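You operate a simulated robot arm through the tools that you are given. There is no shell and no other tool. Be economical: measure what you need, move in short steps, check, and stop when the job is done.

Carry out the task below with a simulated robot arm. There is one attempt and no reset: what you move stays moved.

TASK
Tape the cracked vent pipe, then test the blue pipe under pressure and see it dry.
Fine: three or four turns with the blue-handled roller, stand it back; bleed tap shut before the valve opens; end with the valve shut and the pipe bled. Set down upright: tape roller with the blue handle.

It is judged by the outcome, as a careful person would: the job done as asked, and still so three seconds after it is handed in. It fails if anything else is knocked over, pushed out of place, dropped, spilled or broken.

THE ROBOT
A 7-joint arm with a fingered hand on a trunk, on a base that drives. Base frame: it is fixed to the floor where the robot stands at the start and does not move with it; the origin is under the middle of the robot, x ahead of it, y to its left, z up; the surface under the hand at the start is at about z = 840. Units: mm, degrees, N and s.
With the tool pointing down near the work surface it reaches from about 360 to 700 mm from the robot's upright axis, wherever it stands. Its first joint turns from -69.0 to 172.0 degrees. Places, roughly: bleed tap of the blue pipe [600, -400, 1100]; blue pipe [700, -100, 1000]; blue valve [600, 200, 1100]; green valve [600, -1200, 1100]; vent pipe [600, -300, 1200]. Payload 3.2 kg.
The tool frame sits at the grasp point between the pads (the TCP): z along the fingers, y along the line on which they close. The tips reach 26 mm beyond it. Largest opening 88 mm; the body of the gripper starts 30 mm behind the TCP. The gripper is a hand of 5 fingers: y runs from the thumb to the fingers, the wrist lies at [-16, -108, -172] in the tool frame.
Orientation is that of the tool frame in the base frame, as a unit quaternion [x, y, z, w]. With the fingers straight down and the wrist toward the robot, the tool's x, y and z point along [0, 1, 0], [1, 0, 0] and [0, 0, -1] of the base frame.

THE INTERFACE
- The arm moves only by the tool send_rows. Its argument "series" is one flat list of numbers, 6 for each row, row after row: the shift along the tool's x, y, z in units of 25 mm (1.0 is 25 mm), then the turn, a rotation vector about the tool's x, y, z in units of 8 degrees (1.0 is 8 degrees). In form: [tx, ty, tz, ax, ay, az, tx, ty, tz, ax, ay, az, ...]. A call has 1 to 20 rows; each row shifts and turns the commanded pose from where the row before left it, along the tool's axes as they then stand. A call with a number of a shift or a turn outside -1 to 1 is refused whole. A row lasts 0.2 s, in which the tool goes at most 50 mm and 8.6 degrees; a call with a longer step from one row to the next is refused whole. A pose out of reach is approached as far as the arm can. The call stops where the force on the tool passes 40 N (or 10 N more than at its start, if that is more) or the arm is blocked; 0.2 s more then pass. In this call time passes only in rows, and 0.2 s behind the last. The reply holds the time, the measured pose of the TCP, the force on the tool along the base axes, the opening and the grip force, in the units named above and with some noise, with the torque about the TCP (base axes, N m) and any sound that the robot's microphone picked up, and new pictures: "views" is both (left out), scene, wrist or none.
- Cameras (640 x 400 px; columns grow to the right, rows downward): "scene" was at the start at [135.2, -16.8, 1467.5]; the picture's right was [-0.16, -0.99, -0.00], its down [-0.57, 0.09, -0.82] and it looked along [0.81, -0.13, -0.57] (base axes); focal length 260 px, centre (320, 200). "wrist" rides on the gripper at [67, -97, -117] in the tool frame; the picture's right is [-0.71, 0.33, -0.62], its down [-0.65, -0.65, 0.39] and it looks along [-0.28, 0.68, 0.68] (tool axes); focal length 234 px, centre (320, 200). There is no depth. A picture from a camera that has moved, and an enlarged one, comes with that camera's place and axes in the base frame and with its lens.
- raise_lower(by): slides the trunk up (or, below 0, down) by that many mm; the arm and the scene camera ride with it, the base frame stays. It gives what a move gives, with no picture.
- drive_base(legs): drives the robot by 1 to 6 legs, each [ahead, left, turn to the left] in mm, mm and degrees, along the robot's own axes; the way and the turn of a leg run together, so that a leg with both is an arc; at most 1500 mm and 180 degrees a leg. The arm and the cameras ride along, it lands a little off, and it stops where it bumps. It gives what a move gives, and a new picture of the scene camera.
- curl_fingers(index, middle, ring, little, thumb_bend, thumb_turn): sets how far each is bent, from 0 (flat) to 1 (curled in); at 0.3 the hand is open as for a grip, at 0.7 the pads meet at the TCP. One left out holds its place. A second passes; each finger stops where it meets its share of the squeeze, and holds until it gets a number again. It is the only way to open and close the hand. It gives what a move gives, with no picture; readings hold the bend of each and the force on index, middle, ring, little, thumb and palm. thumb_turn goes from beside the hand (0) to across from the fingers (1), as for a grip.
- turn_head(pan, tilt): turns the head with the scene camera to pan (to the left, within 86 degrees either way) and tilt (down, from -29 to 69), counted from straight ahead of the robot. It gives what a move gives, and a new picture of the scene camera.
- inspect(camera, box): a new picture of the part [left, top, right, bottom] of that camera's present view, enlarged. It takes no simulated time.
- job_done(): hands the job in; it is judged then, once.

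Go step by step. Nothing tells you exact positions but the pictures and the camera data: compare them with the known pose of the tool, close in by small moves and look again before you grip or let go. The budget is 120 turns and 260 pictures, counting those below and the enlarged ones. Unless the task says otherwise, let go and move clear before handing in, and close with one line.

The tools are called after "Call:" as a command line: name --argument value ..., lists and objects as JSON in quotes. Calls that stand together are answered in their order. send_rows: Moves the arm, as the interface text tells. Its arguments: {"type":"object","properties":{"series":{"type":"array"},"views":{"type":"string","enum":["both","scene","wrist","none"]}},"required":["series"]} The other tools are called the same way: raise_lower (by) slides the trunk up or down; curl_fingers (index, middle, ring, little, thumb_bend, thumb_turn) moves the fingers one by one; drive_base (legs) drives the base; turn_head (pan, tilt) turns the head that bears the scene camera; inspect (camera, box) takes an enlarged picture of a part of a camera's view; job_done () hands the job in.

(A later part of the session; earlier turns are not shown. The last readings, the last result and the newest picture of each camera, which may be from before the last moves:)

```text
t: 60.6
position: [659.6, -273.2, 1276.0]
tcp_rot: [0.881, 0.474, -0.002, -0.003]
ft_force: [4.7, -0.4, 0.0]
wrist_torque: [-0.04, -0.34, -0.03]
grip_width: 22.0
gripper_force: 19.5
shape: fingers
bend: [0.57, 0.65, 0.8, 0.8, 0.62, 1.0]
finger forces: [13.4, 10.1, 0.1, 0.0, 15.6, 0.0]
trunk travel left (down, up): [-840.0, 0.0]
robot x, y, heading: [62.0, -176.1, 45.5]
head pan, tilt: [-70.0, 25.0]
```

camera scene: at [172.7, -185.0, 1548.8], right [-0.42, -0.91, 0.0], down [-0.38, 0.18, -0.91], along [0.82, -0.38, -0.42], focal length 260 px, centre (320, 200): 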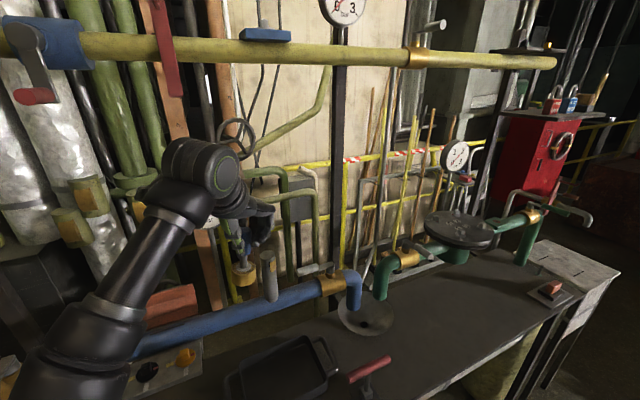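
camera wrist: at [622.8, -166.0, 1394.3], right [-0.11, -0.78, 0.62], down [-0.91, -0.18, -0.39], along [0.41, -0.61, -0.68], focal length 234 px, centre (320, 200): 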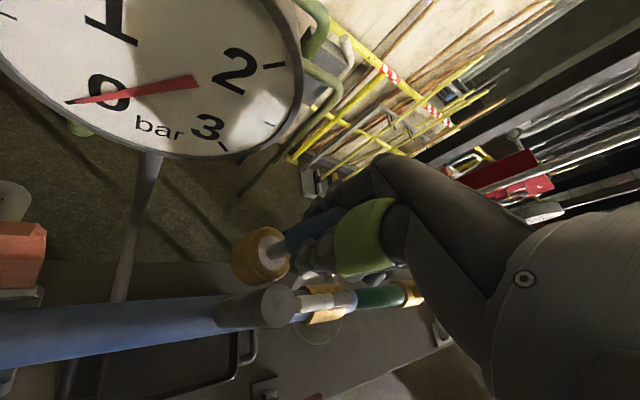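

The calibration gives circle centre ≈(624.2,-274.7) with contact radius 38.3. I'll now roll clockwise with a light press, half a turn, and check.

Call:
send_rows --series '[-0.388, 0.324, 0, 0, 0, 0, -0.458, 0.052, 0, 0, 0, 0, -0.451, -0.092, 0, 0, 0, 0, -0.401, -0.227, 0, 0, 0, 0, -0.311, -0.34, 0, 0, 0, 0, -0.191, -0.419, 0, 0, 0, 0, -0.052, -0.458, 0, 0, 0, 0, 0.092, -0.451, 0, 0, 0, 0, 0.227, -0.401, 0, 0, 0, 0, 0.34, -0.311, 0, 0, 0, 0]' --views "wrist"

Call:
inspect --camera "scene" --box '[210, 170, 330, 310]'

Call:
inspect --camera "wrist" --box '[180, 130, 380, 330]'

```text
t: 62.8
position: [583.5, -273.6, 1278.5]
tcp_rot: [0.881, 0.473, -0.001, -0.002]
ft_force: [-1.4, -0.9, -1.4]
wrist_torque: [-0.08, 0.14, 0.01]
grip_width: 22.3
gripper_force: 20.3
shape: fingers
bend: [0.57, 0.65, 0.8, 0.8, 0.62, 1.0]
finger forces: [10.1, 12.1, 0.1, 0.0, 18.9, 0.0]
trunk travel left (down, up): [-840.0, 0.0]
robot x, y, heading: [59.0, -181.9, 45.1]
head pan, tilt: [-70.0, 25.0]
camera wrist: at [541.8, -165.5, 1395.4], right [-0.11, -0.77, 0.62], down [-0.91, -0.18, -0.39], along [0.41, -0.61, -0.68], focal length 234 px, centre (320, 200)
```

wrist: 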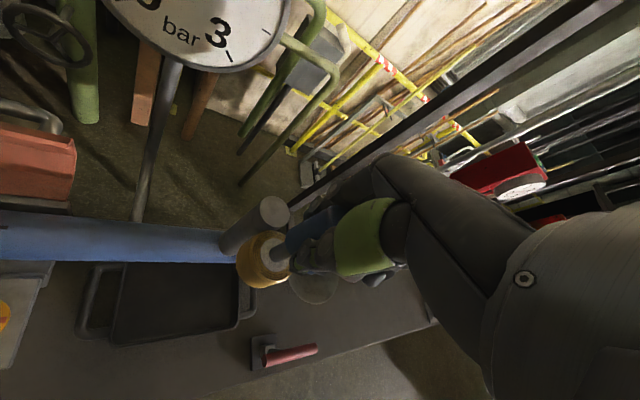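

```text
2.86 times, centred on (270, 240) of scene
camera zoom: at [176.3, -184.0, 1548.5], right [-0.42, -0.91, 0.0], down [-0.38, 0.18, -0.91], along [0.82, -0.38, -0.42], focal length 742 px, centre (463, 86)
```

zoom: 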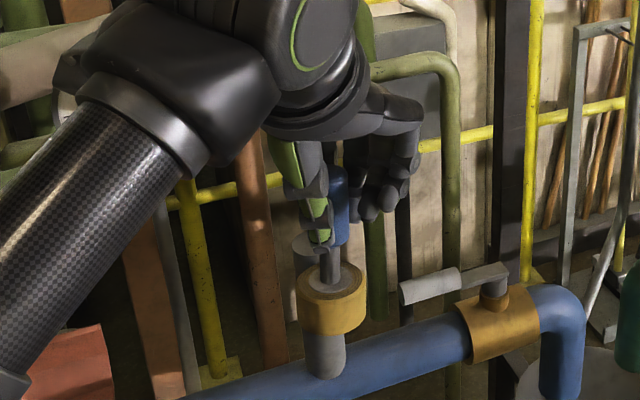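

```text
2.00 times, centred on (280, 230) of wrist
camera zoom: at [541.8, -165.5, 1395.4], right [-0.11, -0.77, 0.62], down [-0.91, -0.18, -0.39], along [0.41, -0.61, -0.68], focal length 468 px, centre (400, 140)
```

zoom: 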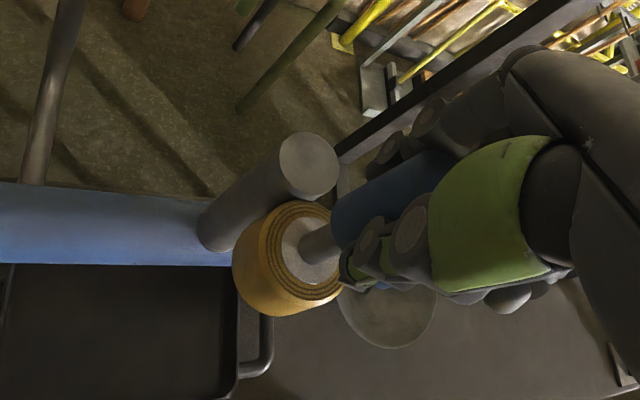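

Still in light contact at the front. I'll complete the other half turn and check for laid tape.

Call:
send_rows --series '[0.44, -0.16, 0, 0, 0, 0, 0.458, -0.052, 0, 0, 0, 0, 0.451, 0.092, 0, 0, 0, 0, 0.401, 0.227, 0, 0, 0, 0, 0.311, 0.34, 0, 0, 0, 0, 0.191, 0.419, 0, 0, 0, 0, 0.052, 0.458, 0, 0, 0, 0, -0.092, 0.451, 0, 0, 0, 0, -0.227, 0.401, 0, 0, 0, 0, -0.34, 0.311, 0, 0, 0, 0]' --views "wrist"

Call:
inspect --camera "scene" --box '[210, 170, 330, 310]'

Call:
inspect --camera "wrist" --box '[180, 130, 380, 330]'

```text
t: 65.0
position: [662.5, -275.2, 1277.1]
tcp_rot: [0.881, 0.473, -0.001, -0.004]
ft_force: [1.8, 0.7, -1.4]
wrist_torque: [0.02, -0.15, -0.02]
grip_width: 22.5
gripper_force: 19.8
shape: fingers
bend: [0.57, 0.65, 0.8, 0.8, 0.62, 1.0]
finger forces: [12.3, 9.9, 0.0, 0.1, 17.4, 0.0]
trunk travel left (down, up): [-840.0, 0.0]
robot x, y, heading: [55.9, -178.7, 45.1]
head pan, tilt: [-70.0, 25.0]
camera wrist: at [618.6, -166.5, 1393.8], right [-0.11, -0.78, 0.62], down [-0.91, -0.18, -0.39], along [0.41, -0.61, -0.68], focal length 234 px, centre (320, 200)
```

wrist: 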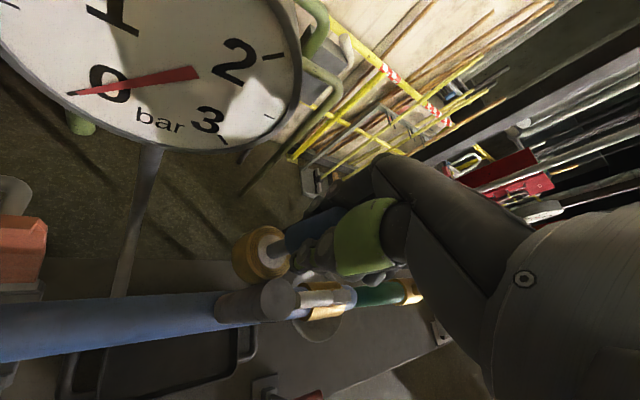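

```text
2.86 times, centred on (270, 240) of scene
camera zoom: at [178.4, -185.2, 1548.3], right [-0.42, -0.91, 0.0], down [-0.38, 0.18, -0.91], along [0.82, -0.38, -0.42], focal length 742 px, centre (463, 86)
```

zoom: 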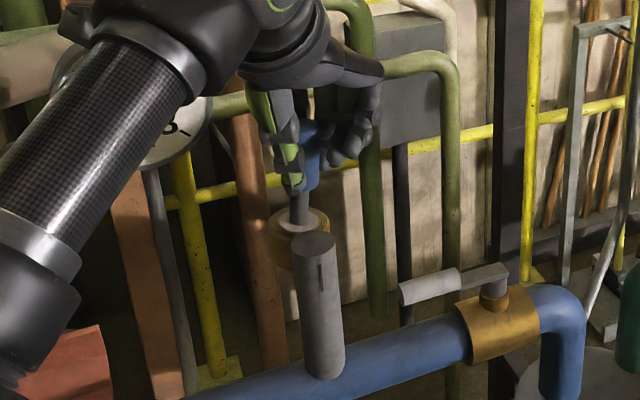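

```text
2.00 times, centred on (280, 230) of wrist
camera zoom: at [618.6, -166.5, 1393.8], right [-0.11, -0.78, 0.62], down [-0.91, -0.18, -0.39], along [0.41, -0.61, -0.68], focal length 468 px, centre (400, 140)
```

zoom: 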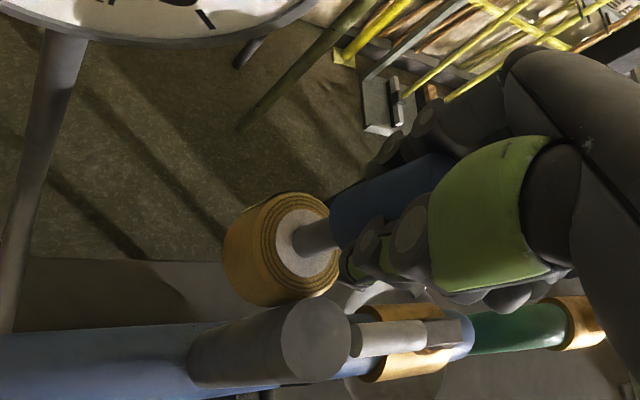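

A full clockwise turn left no tape; the earlier patch appeared while moving counter-clockwise, so the tape lays only that way. I'll roll counter-clockwise half a turn and check.

Call:
send_rows --series '[0.34, -0.311, 0, 0, 0, 0, 0.227, -0.401, 0, 0, 0, 0, 0.092, -0.451, 0, 0, 0, 0, -0.052, -0.458, 0, 0, 0, 0, -0.191, -0.419, 0, 0, 0, 0, -0.311, -0.34, 0, 0, 0, 0, -0.401, -0.227, 0, 0, 0, 0, -0.451, -0.092, 0, 0, 0, 0, -0.458, 0.052, 0, 0, 0, 0, -0.419, 0.191, 0, 0, 0, 0]' --views "wrist"

Call:
inspect --camera "scene" --box '[210, 170, 330, 310]'

Call:
inspect --camera "wrist" --box '[180, 130, 380, 330]'

```text
t: 67.2
position: [586.5, -274.3, 1277.7]
tcp_rot: [0.881, 0.473, -0.002, -0.002]
ft_force: [-2.9, 1.2, -1.6]
wrist_torque: [0.09, 0.17, 0.02]
grip_width: 22.5
gripper_force: 21.2
shape: fingers
bend: [0.57, 0.65, 0.8, 0.8, 0.63, 1.0]
finger forces: [10.7, 10.7, 0.0, 0.1, 20.0, 0.0]
trunk travel left (down, up): [-840.0, 0.0]
robot x, y, heading: [59.2, -176.3, 45.3]
head pan, tilt: [-70.0, 25.0]
camera wrist: at [542.4, -166.1, 1394.6], right [-0.11, -0.77, 0.62], down [-0.91, -0.18, -0.39], along [0.41, -0.61, -0.68], focal length 234 px, centre (320, 200)
```

wrist: 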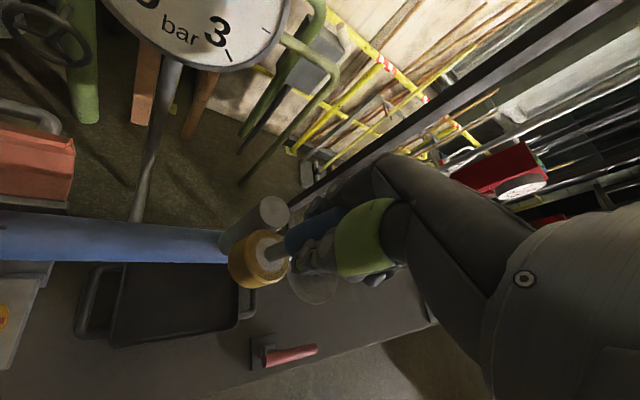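

```text
2.86 times, centred on (270, 240) of scene
camera zoom: at [176.1, -184.5, 1548.5], right [-0.42, -0.91, 0.0], down [-0.38, 0.18, -0.91], along [0.82, -0.38, -0.42], focal length 742 px, centre (463, 86)
```

zoom: 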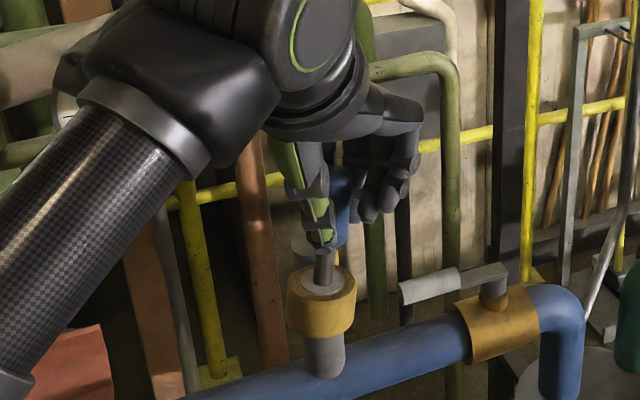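

```text
2.00 times, centred on (280, 230) of wrist
camera zoom: at [542.4, -166.1, 1394.6], right [-0.11, -0.77, 0.62], down [-0.91, -0.18, -0.39], along [0.41, -0.61, -0.68], focal length 468 px, centre (400, 140)
```

zoom: 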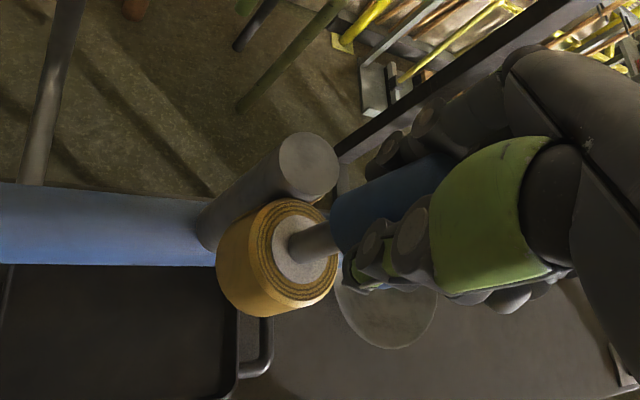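

The ring hides the side where tape would show. I'll continue counter-clockwise the other half turn and look again.

Call:
send_rows --series '[-0.34, 0.311, 0, 0, 0, 0, -0.227, 0.401, 0, 0, 0, 0, -0.092, 0.451, 0, 0, 0, 0, 0.052, 0.458, 0, 0, 0, 0, 0.191, 0.419, 0, 0, 0, 0, 0.311, 0.34, 0, 0, 0, 0, 0.401, 0.227, 0, 0, 0, 0, 0.451, 0.092, 0, 0, 0, 0, 0.458, -0.052, 0, 0, 0, 0, 0.419, -0.191, 0, 0, 0, 0]' --views "none"

Call:
inspect --camera "scene" --box '[210, 170, 330, 310]'

Call:
inspect --camera "wrist" --box '[180, 130, 380, 330]'

```text
t: 69.4
position: [661.8, -273.1, 1277.8]
tcp_rot: [0.88, 0.474, 0.0, -0.004]
ft_force: [4.8, -3.3, -1.3]
wrist_torque: [-0.22, -0.3, -0.04]
grip_width: 23.0
gripper_force: 20.2
shape: fingers
bend: [0.57, 0.64, 0.8, 0.8, 0.62, 1.0]
finger forces: [13.0, 11.3, 0.0, 0.0, 15.7, 0.0]
trunk travel left (down, up): [-840.0, 0.0]
robot x, y, heading: [58.5, -176.1, 45.4]
head pan, tilt: [-70.0, 25.0]
```

```text
2.86 times, centred on (270, 240) of scene
camera zoom: at [179.2, -184.3, 1548.2], right [-0.42, -0.91, 0.0], down [-0.39, 0.18, -0.91], along [0.82, -0.38, -0.42], focal length 742 px, centre (463, 86)
```

zoom: 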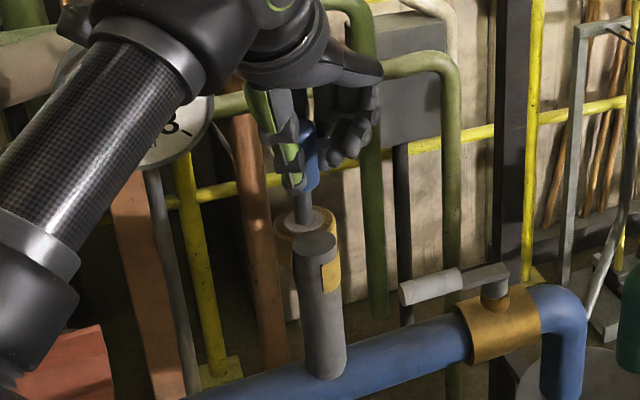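

```text
2.00 times, centred on (280, 230) of wrist
camera zoom: at [619.2, -165.0, 1393.9], right [-0.11, -0.78, 0.62], down [-0.91, -0.18, -0.39], along [0.41, -0.61, -0.68], focal length 468 px, centre (400, 140)
```

zoom: 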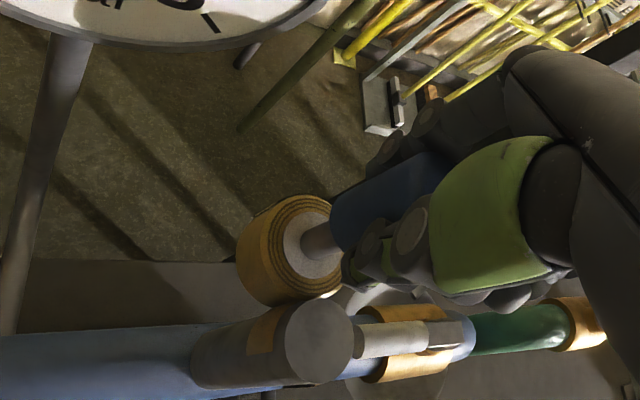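

Confirmed: counter-clockwise rolling lays tape, now covering about 280°, starting from the crack. I'll continue full counter-clockwise turns.

Call:
send_rows --series '[0.34, -0.311, 0, 0, 0, 0, 0.227, -0.401, 0, 0, 0, 0, 0.092, -0.451, 0, 0, 0, 0, -0.052, -0.458, 0, 0, 0, 0, -0.191, -0.419, 0, 0, 0, 0, -0.311, -0.34, 0, 0, 0, 0, -0.401, -0.227, 0, 0, 0, 0, -0.451, -0.092, 0, 0, 0, 0, -0.458, 0.052, 0, 0, 0, 0, -0.419, 0.191, 0, 0, 0, 0, -0.34, 0.311, 0, 0, 0, 0, -0.227, 0.401, 0, 0, 0, 0, -0.092, 0.451, 0, 0, 0, 0, 0.052, 0.458, 0, 0, 0, 0, 0.191, 0.419, 0, 0, 0, 0, 0.311, 0.34, 0, 0, 0, 0, 0.401, 0.227, 0, 0, 0, 0, 0.451, 0.092, 0, 0, 0, 0, 0.458, -0.052, 0, 0, 0, 0, 0.419, -0.191, 0, 0, 0, 0]' --views "none"

Call:
inspect --camera "scene" --box '[210, 170, 330, 310]'

Call:
inspect --camera "wrist" --box '[180, 130, 380, 330]'

```text
t: 73.6
position: [662.9, -274.7, 1276.7]
tcp_rot: [0.881, 0.474, -0.001, -0.004]
ft_force: [3.0, -1.7, -1.7]
wrist_torque: [-0.16, -0.22, 0.01]
grip_width: 23.1
gripper_force: 19.6
shape: fingers
bend: [0.57, 0.64, 0.8, 0.8, 0.62, 1.0]
finger forces: [13.3, 10.1, 0.0, 0.1, 15.7, 0.1]
trunk travel left (down, up): [-840.0, 0.0]
robot x, y, heading: [59.1, -174.6, 45.4]
head pan, tilt: [-70.0, 25.0]
```

```text
2.86 times, centred on (270, 240) of scene
camera zoom: at [179.2, -185.0, 1548.2], right [-0.42, -0.91, 0.0], down [-0.39, 0.18, -0.91], along [0.82, -0.38, -0.42], focal length 742 px, centre (463, 86)
```

zoom: 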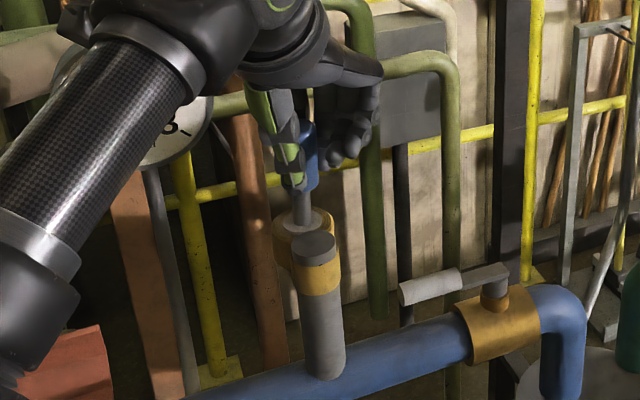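

```text
2.00 times, centred on (280, 230) of wrist
camera zoom: at [619.5, -165.9, 1393.8], right [-0.11, -0.78, 0.62], down [-0.91, -0.18, -0.39], along [0.41, -0.6, -0.68], focal length 468 px, centre (400, 140)
```

zoom: 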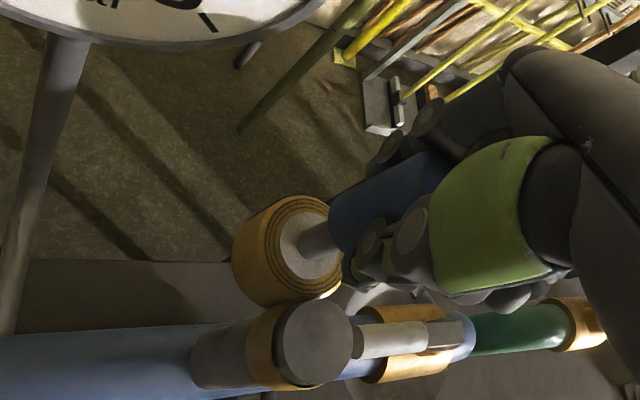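

The tape now goes fully around and covers the crack (about 1.8 turns). One more full turn follows.

Call:
send_rows --series '[0.34, -0.311, 0, 0, 0, 0, 0.227, -0.401, 0, 0, 0, 0, 0.092, -0.451, 0, 0, 0, 0, -0.052, -0.458, 0, 0, 0, 0, -0.191, -0.419, 0, 0, 0, 0, -0.311, -0.34, 0, 0, 0, 0, -0.401, -0.227, 0, 0, 0, 0, -0.451, -0.092, 0, 0, 0, 0, -0.458, 0.052, 0, 0, 0, 0, -0.419, 0.191, 0, 0, 0, 0, -0.34, 0.311, 0, 0, 0, 0, -0.227, 0.401, 0, 0, 0, 0, -0.092, 0.451, 0, 0, 0, 0, 0.052, 0.458, 0, 0, 0, 0, 0.191, 0.419, 0, 0, 0, 0, 0.311, 0.34, 0, 0, 0, 0, 0.401, 0.227, 0, 0, 0, 0, 0.451, 0.092, 0, 0, 0, 0, 0.458, -0.052, 0, 0, 0, 0, 0.419, -0.191, 0, 0, 0, 0]' --views "none"

Call:
inspect --camera "scene" --box '[240, 210, 300, 290]'

Call:
inspect --camera "wrist" --box '[220, 240, 320, 330]'

```text
t: 77.8
position: [662.2, -274.6, 1276.1]
tcp_rot: [0.881, 0.473, -0.002, -0.004]
ft_force: [4.1, -2.6, -1.9]
wrist_torque: [-0.26, -0.3, 0.02]
grip_width: 23.5
gripper_force: 19.7
shape: fingers
bend: [0.56, 0.65, 0.8, 0.8, 0.62, 1.0]
finger forces: [13.3, 10.5, 0.0, 0.1, 15.6, 0.0]
trunk travel left (down, up): [-840.0, 0.0]
robot x, y, heading: [60.2, -179.3, 45.4]
head pan, tilt: [-70.0, 25.0]
```

```text
5.00 times, centred on (270, 250) of scene
camera zoom: at [178.9, -184.6, 1548.3], right [-0.42, -0.91, 0.0], down [-0.39, 0.18, -0.91], along [0.82, -0.38, -0.42], focal length 1299 px, centre (570, -50)
```

zoom: 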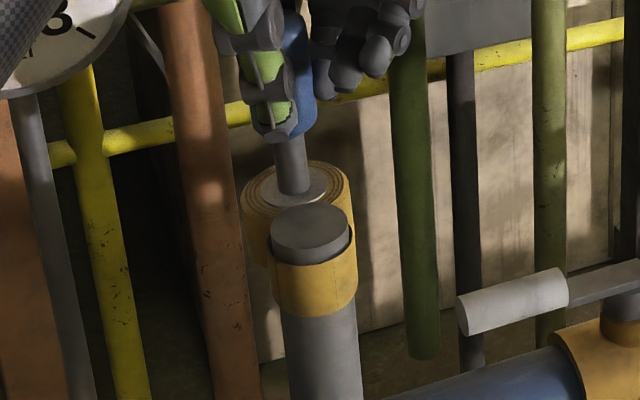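

```text
4.44 times, centred on (270, 285) of wrist
camera zoom: at [619.2, -165.4, 1393.9], right [-0.11, -0.78, 0.62], down [-0.91, -0.18, -0.39], along [0.41, -0.61, -0.68], focal length 1041 px, centre (542, -178)
```

zoom: 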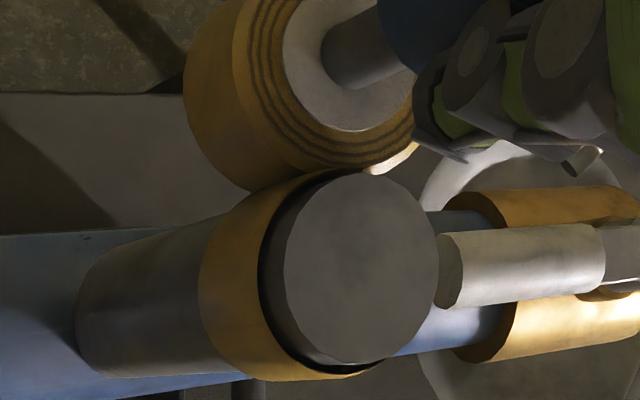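

About 2.8 turns are laid. I'll do the last ~0.6 turn to finish around 3.4, then pull straight away from the pipe.

Call:
send_rows --series '[0.34, -0.311, 0, 0, 0, 0, 0.227, -0.401, 0, 0, 0, 0, 0.092, -0.451, 0, 0, 0, 0, -0.052, -0.458, 0, 0, 0, 0, -0.191, -0.419, 0, 0, 0, 0, -0.311, -0.34, 0, 0, 0, 0, -0.401, -0.227, 0, 0, 0, 0, -0.451, -0.092, 0, 0, 0, 0, -0.458, 0.052, 0, 0, 0, 0, -0.419, 0.191, 0, 0, 0, 0, -0.34, 0.311, 0, 0, 0, 0, -0.227, 0.401, 0, 0, 0, 0, -0.937, -0.35, 0, 0, 0, 0, -0.9, -0.4, 0, 0, 0, 0, -0.55, -0.83, 0, 0, 0, 0, -0.55, -0.83, 0, 0, 0, 0]' --views "wrist"

Call:
inspect --camera "scene" --box '[210, 170, 330, 310]'

Call:
inspect --camera "wrist" --box '[180, 130, 380, 330]'

```text
t: 81.2
position: [502.0, -323.9, 1277.0]
tcp_rot: [0.882, 0.472, 0.0, -0.002]
ft_force: [-0.3, -0.4, -1.7]
wrist_torque: [-0.01, 0.01, -0.01]
grip_width: 23.3
gripper_force: 19.9
shape: fingers
bend: [0.57, 0.71, 0.8, 0.8, 0.62, 1.0]
finger forces: [13.1, 8.7, 0.0, 0.1, 17.1, 0.1]
trunk travel left (down, up): [-840.0, 0.0]
robot x, y, heading: [58.4, -179.4, 45.4]
head pan, tilt: [-70.0, 25.0]
camera wrist: at [458.5, -215.5, 1395.2], right [-0.11, -0.77, 0.62], down [-0.91, -0.18, -0.39], along [0.41, -0.61, -0.68], focal length 234 px, centre (320, 200)
```

wrist: 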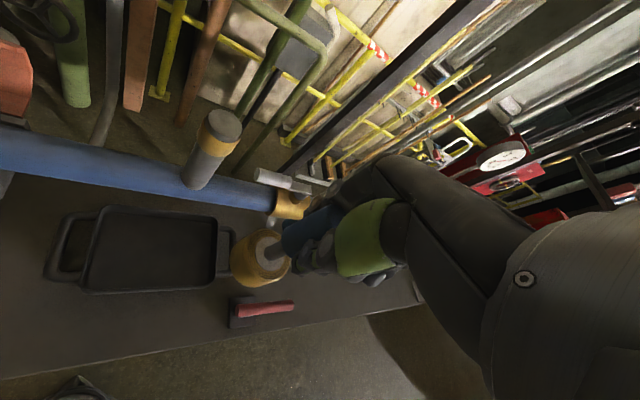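

```text
2.86 times, centred on (270, 240) of scene
camera zoom: at [176.0, -184.8, 1548.5], right [-0.42, -0.91, 0.0], down [-0.38, 0.18, -0.91], along [0.82, -0.38, -0.42], focal length 742 px, centre (463, 86)
```

zoom: 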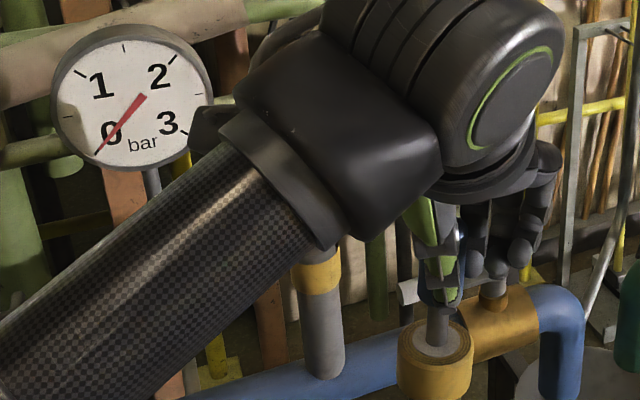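

```text
2.00 times, centred on (280, 230) of wrist
camera zoom: at [458.5, -215.5, 1395.2], right [-0.11, -0.77, 0.62], down [-0.91, -0.18, -0.39], along [0.41, -0.61, -0.68], focal length 468 px, centre (400, 140)
```

zoom: 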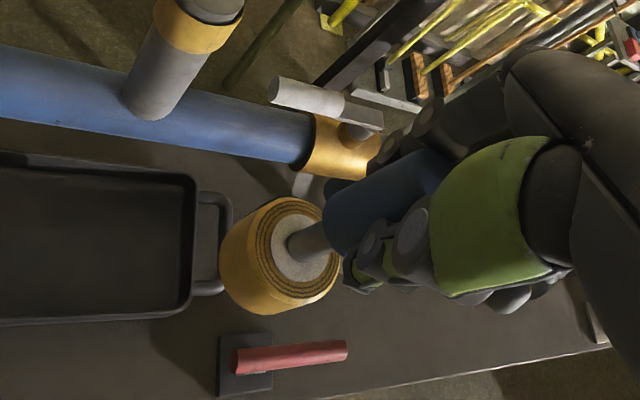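

Taping is done (about 3.4 turns over the crack). Next I'll drive so the hand is in front of the roller's original spot, at about (440,-58), then lower the trunk.

Call:
drive_base --legs '[[146, 231, 0]]'

Call:
turn_head --pan -50 --tilt 45

Call:
inspect --camera "wrist" --box '[0, 0, 640, 400]'

```text
t: 83.2
position: [442.6, -59.9, 1276.5]
tcp_rot: [0.882, 0.471, -0.001, -0.003]
ft_force: [0.1, -1.1, -1.5]
wrist_torque: [-0.03, 0.03, 0.0]
grip_width: 23.5
gripper_force: 19.6
shape: fingers
bend: [0.57, 0.71, 0.8, 0.8, 0.62, 1.0]
finger forces: [13.1, 8.7, 0.0, 0.0, 17.1, 0.1]
trunk travel left (down, up): [-840.0, 0.0]
robot x, y, heading: [-2.5, 89.1, 45.2]
head pan, tilt: [-70.0, 25.0]
camera scene: at [116.2, 80.4, 1548.4], right [-0.42, -0.91, 0.0], down [-0.38, 0.18, -0.91], along [0.82, -0.38, -0.42], focal length 260 px, centre (320, 200)
```

scene: 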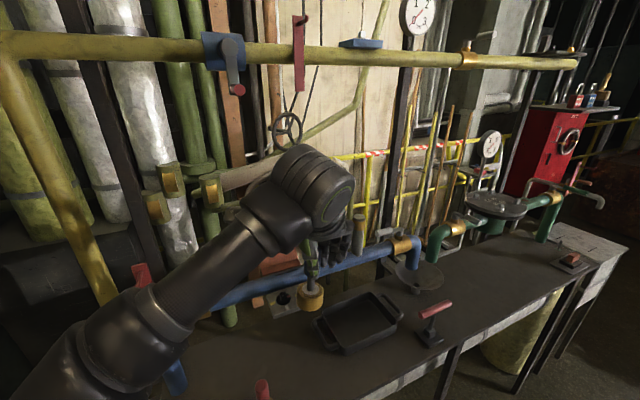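

```text
t: 84.0
position: [442.7, -58.7, 1278.0]
tcp_rot: [0.882, 0.472, -0.001, -0.002]
ft_force: [-0.8, 1.1, -2.5]
wrist_torque: [-0.02, 0.01, 0.05]
grip_width: 23.4
gripper_force: 19.6
shape: fingers
bend: [0.57, 0.71, 0.8, 0.8, 0.62, 1.0]
finger forces: [13.2, 8.7, 0.0, 0.0, 17.1, 0.0]
trunk travel left (down, up): [-840.0, 0.0]
robot x, y, heading: [-2.4, 89.5, 45.0]
head pan, tilt: [-50.0, 45.0]
camera scene: at [113.5, 112.8, 1517.9], right [-0.08, -1.0, 0.0], down [-0.7, 0.06, -0.71], along [0.7, -0.06, -0.71], focal length 260 px, centre (320, 200)
```

scene: 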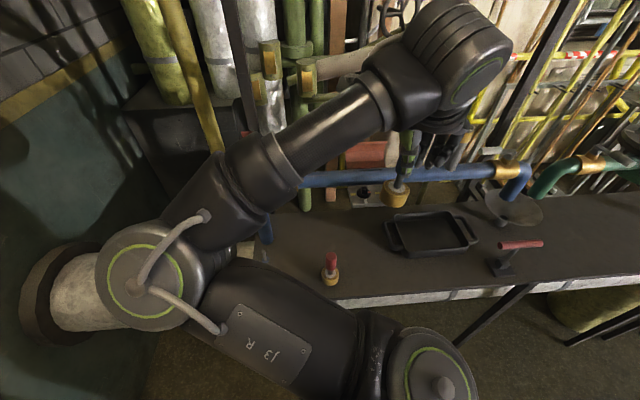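

```text
1.00 times, centred on (320, 200) of wrist (not enlarged: the box is as wide or as high as the picture)
camera zoom: at [398.7, 49.8, 1394.8], right [-0.11, -0.78, 0.62], down [-0.91, -0.18, -0.39], along [0.41, -0.61, -0.68], focal length 234 px, centre (320, 200)
```

zoom: 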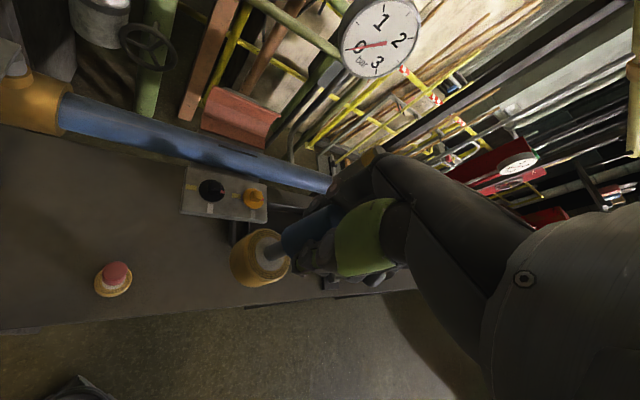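

The elbow sits left of the robot at about (285,320), in front of the bench edge, so lowering should clear. I'll lower in stages and check.

Call:
raise_lower --by -200

Call:
turn_head --pan -50 --tilt 50

Call:
inspect --camera "wrist" --box '[0, 0, 640, 400]'

```text
t: 86.2
position: [442.3, -58.6, 1076.7]
tcp_rot: [0.882, 0.472, -0.001, -0.002]
ft_force: [0.3, 0.7, -2.3]
wrist_torque: [-0.03, 0.03, -0.02]
grip_width: 23.3
gripper_force: 19.2
shape: fingers
bend: [0.57, 0.71, 0.8, 0.8, 0.62, 1.0]
finger forces: [13.1, 8.6, 0.0, 0.0, 17.1, 0.0]
trunk travel left (down, up): [-640.0, 200.0]
robot x, y, heading: [-1.4, 86.5, 45.3]
head pan, tilt: [-50.0, 45.0]
```

```text
t: 86.8
position: [442.1, -59.4, 1076.5]
tcp_rot: [0.882, 0.472, -0.001, -0.003]
ft_force: [1.4, -0.8, -1.8]
wrist_torque: [-0.01, 0.02, 0.01]
grip_width: 23.1
gripper_force: 20.1
shape: fingers
bend: [0.57, 0.71, 0.8, 0.8, 0.62, 1.0]
finger forces: [13.1, 8.6, 0.0, 0.1, 17.1, 0.0]
trunk travel left (down, up): [-640.0, 200.0]
robot x, y, heading: [-3.7, 84.0, 45.2]
head pan, tilt: [-50.0, 50.0]
camera scene: at [109.1, 113.4, 1310.9], right [-0.08, -1.0, 0.0], down [-0.76, 0.06, -0.64], along [0.64, -0.05, -0.77], focal length 260 px, centre (320, 200)
```

scene: 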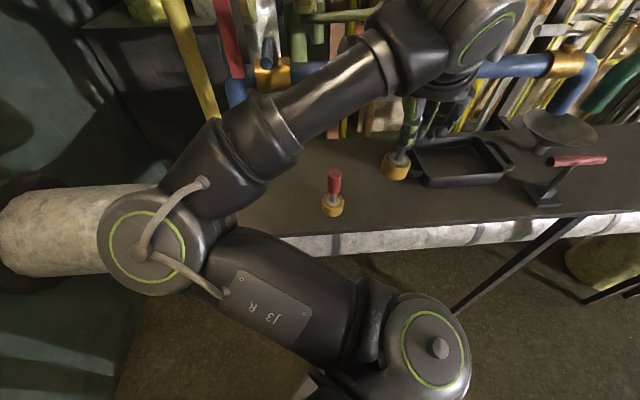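

```text
1.00 times, centred on (320, 200) of wrist (not enlarged: the box is as wide or as high as the picture)
camera zoom: at [398.7, 50.1, 1194.8], right [-0.11, -0.78, 0.62], down [-0.91, -0.18, -0.39], along [0.41, -0.61, -0.68], focal length 234 px, centre (320, 200)
```

zoom: 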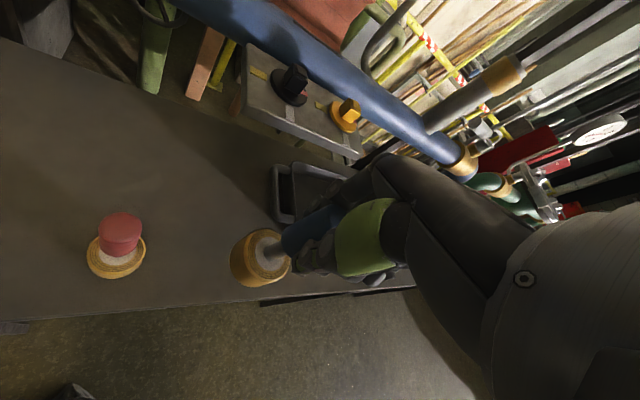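

Call:
raise_lower --by -115

Call:
turn_head --pan -45 --tilt 50

Call:
inspect --camera "wrist" --box '[0, 0, 640, 400]'

```text
t: 88.3
position: [441.7, -58.5, 960.6]
tcp_rot: [0.881, 0.472, -0.002, -0.003]
ft_force: [-1.2, 0.1, -2.2]
wrist_torque: [0.01, -0.03, 0.01]
grip_width: 23.4
gripper_force: 19.6
shape: fingers
bend: [0.57, 0.71, 0.8, 0.8, 0.62, 1.0]
finger forces: [13.1, 8.6, 0.0, 0.0, 17.1, 0.1]
trunk travel left (down, up): [-525.0, 315.0]
robot x, y, heading: [-5.6, 88.1, 45.3]
head pan, tilt: [-50.0, 50.0]
```

```text
t: 88.9
position: [443.0, -58.8, 962.9]
tcp_rot: [0.881, 0.472, -0.001, -0.001]
ft_force: [0.2, 0.3, -1.5]
wrist_torque: [-0.03, 0.03, -0.04]
grip_width: 23.5
gripper_force: 19.0
shape: fingers
bend: [0.57, 0.71, 0.8, 0.8, 0.62, 1.0]
finger forces: [13.1, 8.6, 0.1, 0.0, 17.2, 0.1]
trunk travel left (down, up): [-525.0, 315.0]
robot x, y, heading: [-3.5, 86.9, 45.1]
head pan, tilt: [-45.0, 50.0]
camera scene: at [109.3, 120.1, 1195.9], right [0.0, -1.0, 0.0], down [-0.77, 0.0, -0.64], along [0.64, 0.0, -0.77], focal length 260 px, centre (320, 200)
```

scene: 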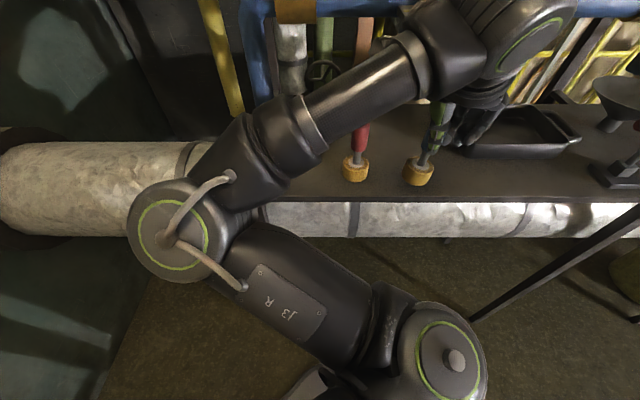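

```text
1.00 times, centred on (320, 200) of wrist (not enlarged: the box is as wide or as high as the picture)
camera zoom: at [398.6, 50.1, 1079.8], right [-0.11, -0.78, 0.62], down [-0.91, -0.18, -0.39], along [0.41, -0.61, -0.68], focal length 234 px, centre (320, 200)
```

zoom: 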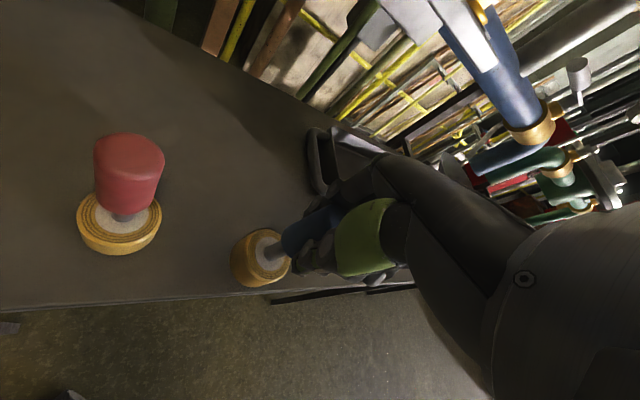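

Call:
inspect --camera "scene" --box '[330, 90, 490, 210]'

Call:
inspect --camera "wrist" --box '[200, 180, 400, 300]'

```text
3.33 times, centred on (410, 150) of scene
camera zoom: at [109.3, 120.1, 1195.9], right [0.0, -1.0, 0.0], down [-0.77, 0.0, -0.64], along [0.64, 0.0, -0.77], focal length 866 px, centre (20, 367)
```

zoom: 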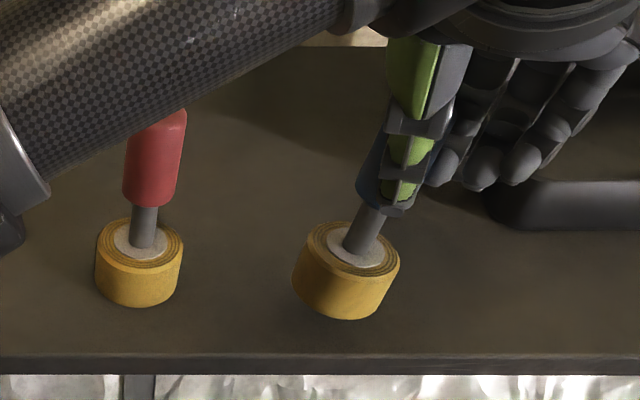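

```text
3.20 times, centred on (300, 240) of wrist
camera zoom: at [398.6, 50.1, 1079.8], right [-0.11, -0.78, 0.62], down [-0.91, -0.18, -0.39], along [0.41, -0.61, -0.68], focal length 749 px, centre (384, 72)
```

zoom: 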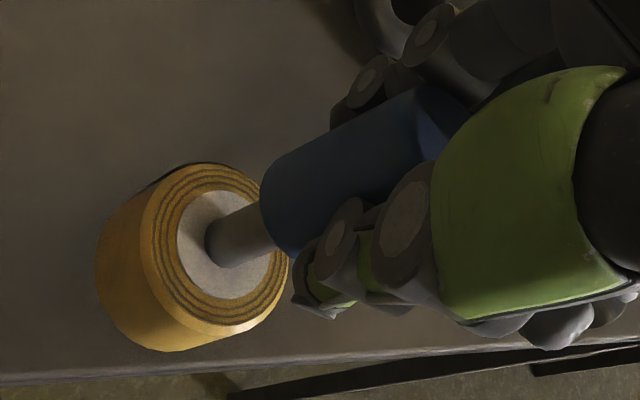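

The roller is within about 2° of vertical. I'll move it over its spot and lower it close to the surface.

Call:
send_rows --series '[0.17, 0.52, 0, 0, 0, 0, 0.17, 0.52, 0, 0, 0, 0, 0, 0, 0.36, 0, 0, 0, 0, 0, 0.36, 0, 0, 0]' --views "both"

Call:
inspect --camera "scene" --box '[330, 90, 490, 210]'

```text
t: 89.9
position: [468.6, -65.8, 944.2]
tcp_rot: [0.881, 0.473, 0.0, -0.003]
ft_force: [-0.4, -0.2, -3.3]
wrist_torque: [-0.04, 0.0, -0.05]
grip_width: 23.4
gripper_force: 19.4
shape: fingers
bend: [0.57, 0.71, 0.8, 0.8, 0.62, 1.0]
finger forces: [13.1, 8.5, 0.0, 0.0, 17.1, 0.0]
trunk travel left (down, up): [-525.0, 315.0]
robot x, y, heading: [-0.0, 89.0, 45.2]
head pan, tilt: [-45.0, 50.0]
camera scene: at [109.5, 120.1, 1195.9], right [0.0, -1.0, 0.0], down [-0.77, 0.0, -0.64], along [0.64, 0.0, -0.77], focal length 260 px, centre (320, 200)
camera wrist: at [425.0, 42.5, 1061.5], right [-0.11, -0.78, 0.62], down [-0.91, -0.18, -0.39], along [0.41, -0.61, -0.68], focal length 234 px, centre (320, 200)
```

scene: 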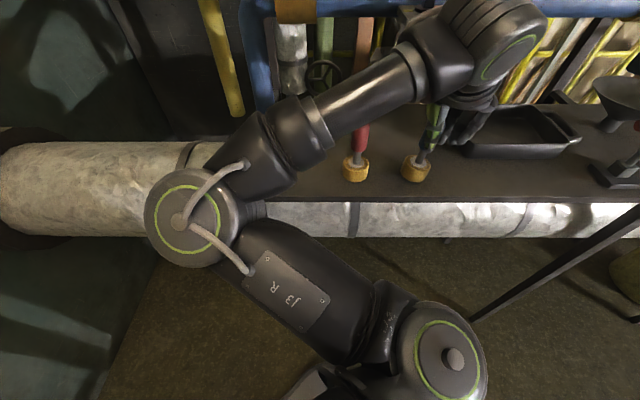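
wrist: 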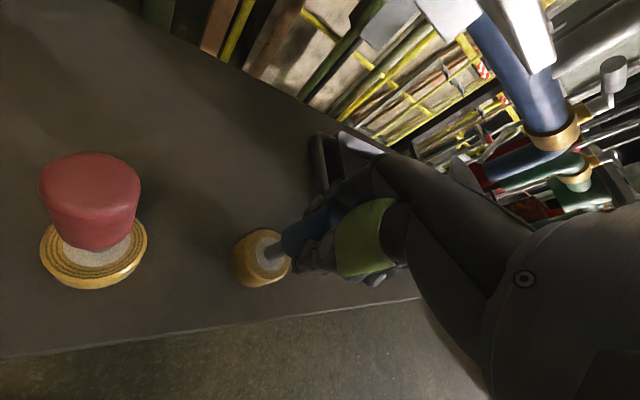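

```text
3.33 times, centred on (410, 150) of scene
camera zoom: at [109.5, 120.1, 1195.9], right [0.0, -1.0, 0.0], down [-0.77, 0.0, -0.64], along [0.64, 0.0, -0.77], focal length 866 px, centre (20, 367)
```

zoom: 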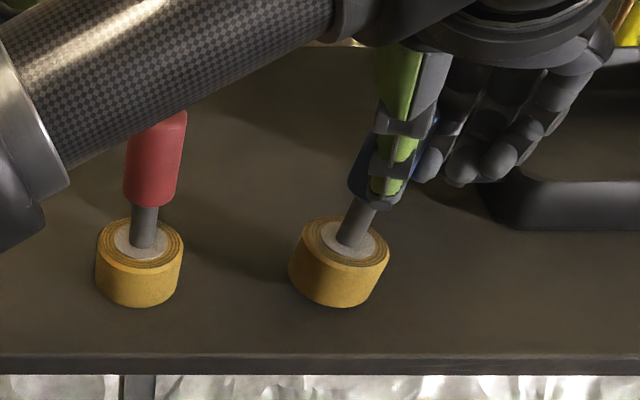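

Call:
send_rows --series '[0, 0, 0.1, 0, 0, 0, 0, 0, 0.1, 0, 0, 0]' --views "none"

Call:
send_rows --series '[0, 0, 0.08, 0, 0, 0]' --views "none"

Call:
inspect --camera "scene" --box '[330, 90, 490, 210]'

```text
t: 90.5
position: [468.4, -66.0, 940.1]
tcp_rot: [0.881, 0.473, -0.002, -0.002]
ft_force: [0.0, 0.1, -0.5]
wrist_torque: [-0.01, -0.04, -0.03]
grip_width: 23.5
gripper_force: 19.2
shape: fingers
bend: [0.57, 0.71, 0.8, 0.8, 0.62, 1.0]
finger forces: [13.1, 8.6, 0.1, 0.0, 17.0, 0.0]
trunk travel left (down, up): [-525.0, 315.0]
robot x, y, heading: [-2.7, 90.6, 44.8]
head pan, tilt: [-45.0, 50.0]
```

```text
t: 90.9
position: [466.6, -65.6, 939.1]
tcp_rot: [0.881, 0.472, 0.0, -0.001]
ft_force: [-0.1, 0.8, 8.3]
wrist_torque: [0.04, -0.06, 0.02]
grip_width: 23.4
gripper_force: 20.3
shape: fingers
bend: [0.57, 0.71, 0.8, 0.8, 0.62, 1.0]
finger forces: [13.3, 8.6, 0.0, 0.0, 18.5, 0.0]
trunk travel left (down, up): [-525.0, 315.0]
robot x, y, heading: [1.5, 86.9, 45.2]
head pan, tilt: [-45.0, 50.0]
```

```text
3.33 times, centred on (410, 150) of scene
camera zoom: at [108.0, 120.8, 1196.2], right [0.0, -1.0, 0.0], down [-0.77, 0.0, -0.64], along [0.64, 0.0, -0.77], focal length 866 px, centre (20, 367)
```

zoom: 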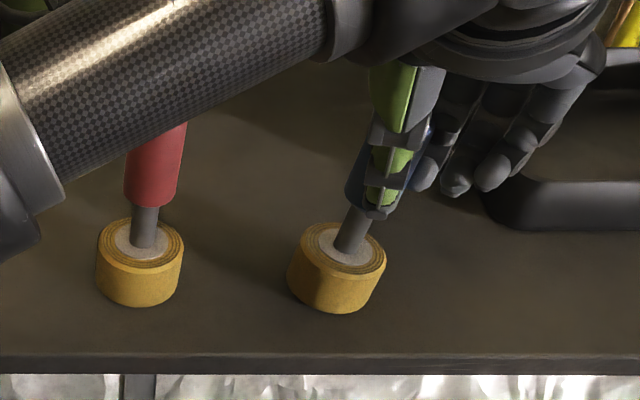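

On the surface with 8 N. I'll open gently.

Call:
curl_fingers --index 0.5 --middle 0.55 --thumb_bend 0.52

Call:
curl_fingers --index 0.3 --middle 0.3 --thumb_bend 0.3

Call:
inspect --camera "scene" --box '[330, 90, 490, 210]'

Call:
inspect --camera "wrist" --box '[180, 130, 420, 330]'

```text
t: 91.9
position: [468.2, -66.0, 937.2]
tcp_rot: [0.882, 0.472, -0.001, -0.003]
ft_force: [0.3, 0.7, -0.5]
wrist_torque: [0.0, -0.03, 0.01]
grip_width: 43.2
gripper_force: 0.0
shape: fingers
bend: [0.5, 0.55, 0.8, 0.8, 0.52, 1.0]
finger forces: [0.1, 0.1, 0.0, 0.0, 0.0, 0.0]
trunk travel left (down, up): [-525.0, 315.0]
robot x, y, heading: [-2.5, 88.7, 45.1]
head pan, tilt: [-45.0, 50.0]
```

```text
t: 92.9
position: [467.7, -65.6, 937.0]
tcp_rot: [0.882, 0.472, -0.001, -0.002]
ft_force: [-0.1, 0.6, -0.1]
wrist_torque: [-0.02, 0.04, 0.0]
grip_width: 87.5
gripper_force: 0.0
shape: fingers
bend: [0.3, 0.3, 0.8, 0.8, 0.3, 0.97]
finger forces: [0.0, 0.0, 0.0, 0.1, 0.1, 0.1]
trunk travel left (down, up): [-525.0, 315.0]
robot x, y, heading: [-0.8, 89.2, 45.2]
head pan, tilt: [-45.0, 50.0]
```

```text
3.33 times, centred on (410, 150) of scene
camera zoom: at [109.1, 120.2, 1195.9], right [0.0, -1.0, 0.0], down [-0.77, 0.0, -0.64], along [0.64, 0.0, -0.77], focal length 866 px, centre (20, 367)
```

zoom: 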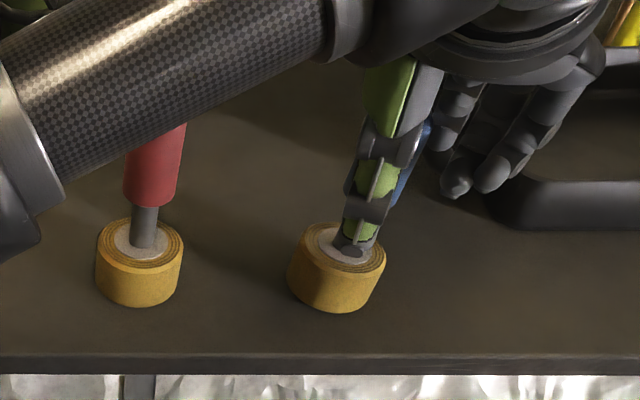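

```text
2.00 times, centred on (300, 230) of wrist
camera zoom: at [424.7, 42.6, 1054.6], right [-0.11, -0.78, 0.62], down [-0.91, -0.18, -0.39], along [0.41, -0.61, -0.68], focal length 468 px, centre (360, 140)
```

zoom: 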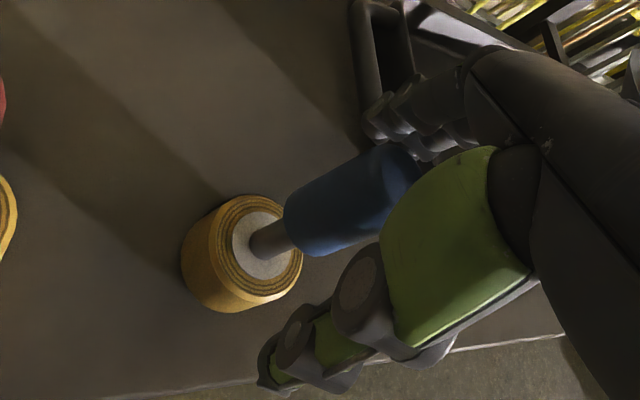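

It stands upright, free. I'll slide the hand away along its open side (right and toward the robot).

Call:
send_rows --series '[-0.5, 0, 0, 0, 0, 0, -0.8, 0, 0, 0, 0, 0, -0.8, 0, 0, 0, 0, 0, -0.8, 0, 0, 0, 0, 0, -0.8, 0, 0, 0, 0, 0]' --views "both"

```text
t: 94.1
position: [416.1, -144.1, 937.3]
tcp_rot: [0.882, 0.472, -0.001, -0.003]
ft_force: [-0.5, -0.2, -0.6]
wrist_torque: [0.0, 0.03, 0.0]
grip_width: 87.2
gripper_force: 0.1
shape: fingers
bend: [0.3, 0.3, 0.8, 0.8, 0.3, 0.97]
finger forces: [0.0, 0.0, 0.0, 0.0, 0.1, 0.0]
trunk travel left (down, up): [-525.0, 315.0]
robot x, y, heading: [-2.0, 87.6, 45.3]
head pan, tilt: [-45.0, 50.0]
camera scene: at [109.0, 119.7, 1196.0], right [0.0, -1.0, 0.0], down [-0.77, 0.0, -0.64], along [0.64, 0.0, -0.77], focal length 260 px, centre (320, 200)
camera wrist: at [373.1, -35.2, 1054.8], right [-0.11, -0.78, 0.62], down [-0.91, -0.18, -0.39], along [0.41, -0.61, -0.68], focal length 234 px, centre (320, 200)
```

scene: 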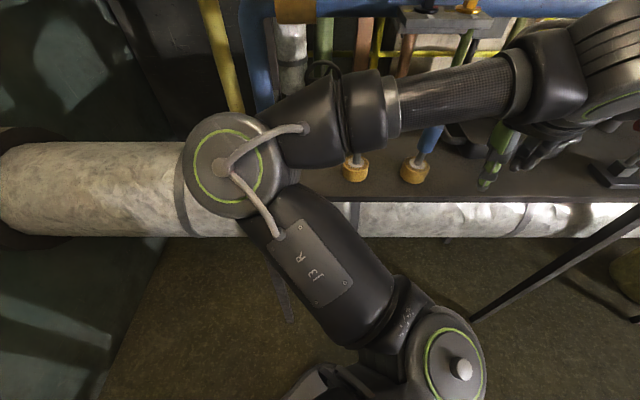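
wrist: 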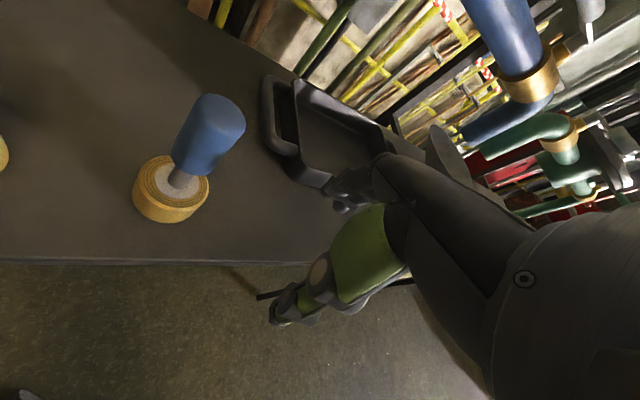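

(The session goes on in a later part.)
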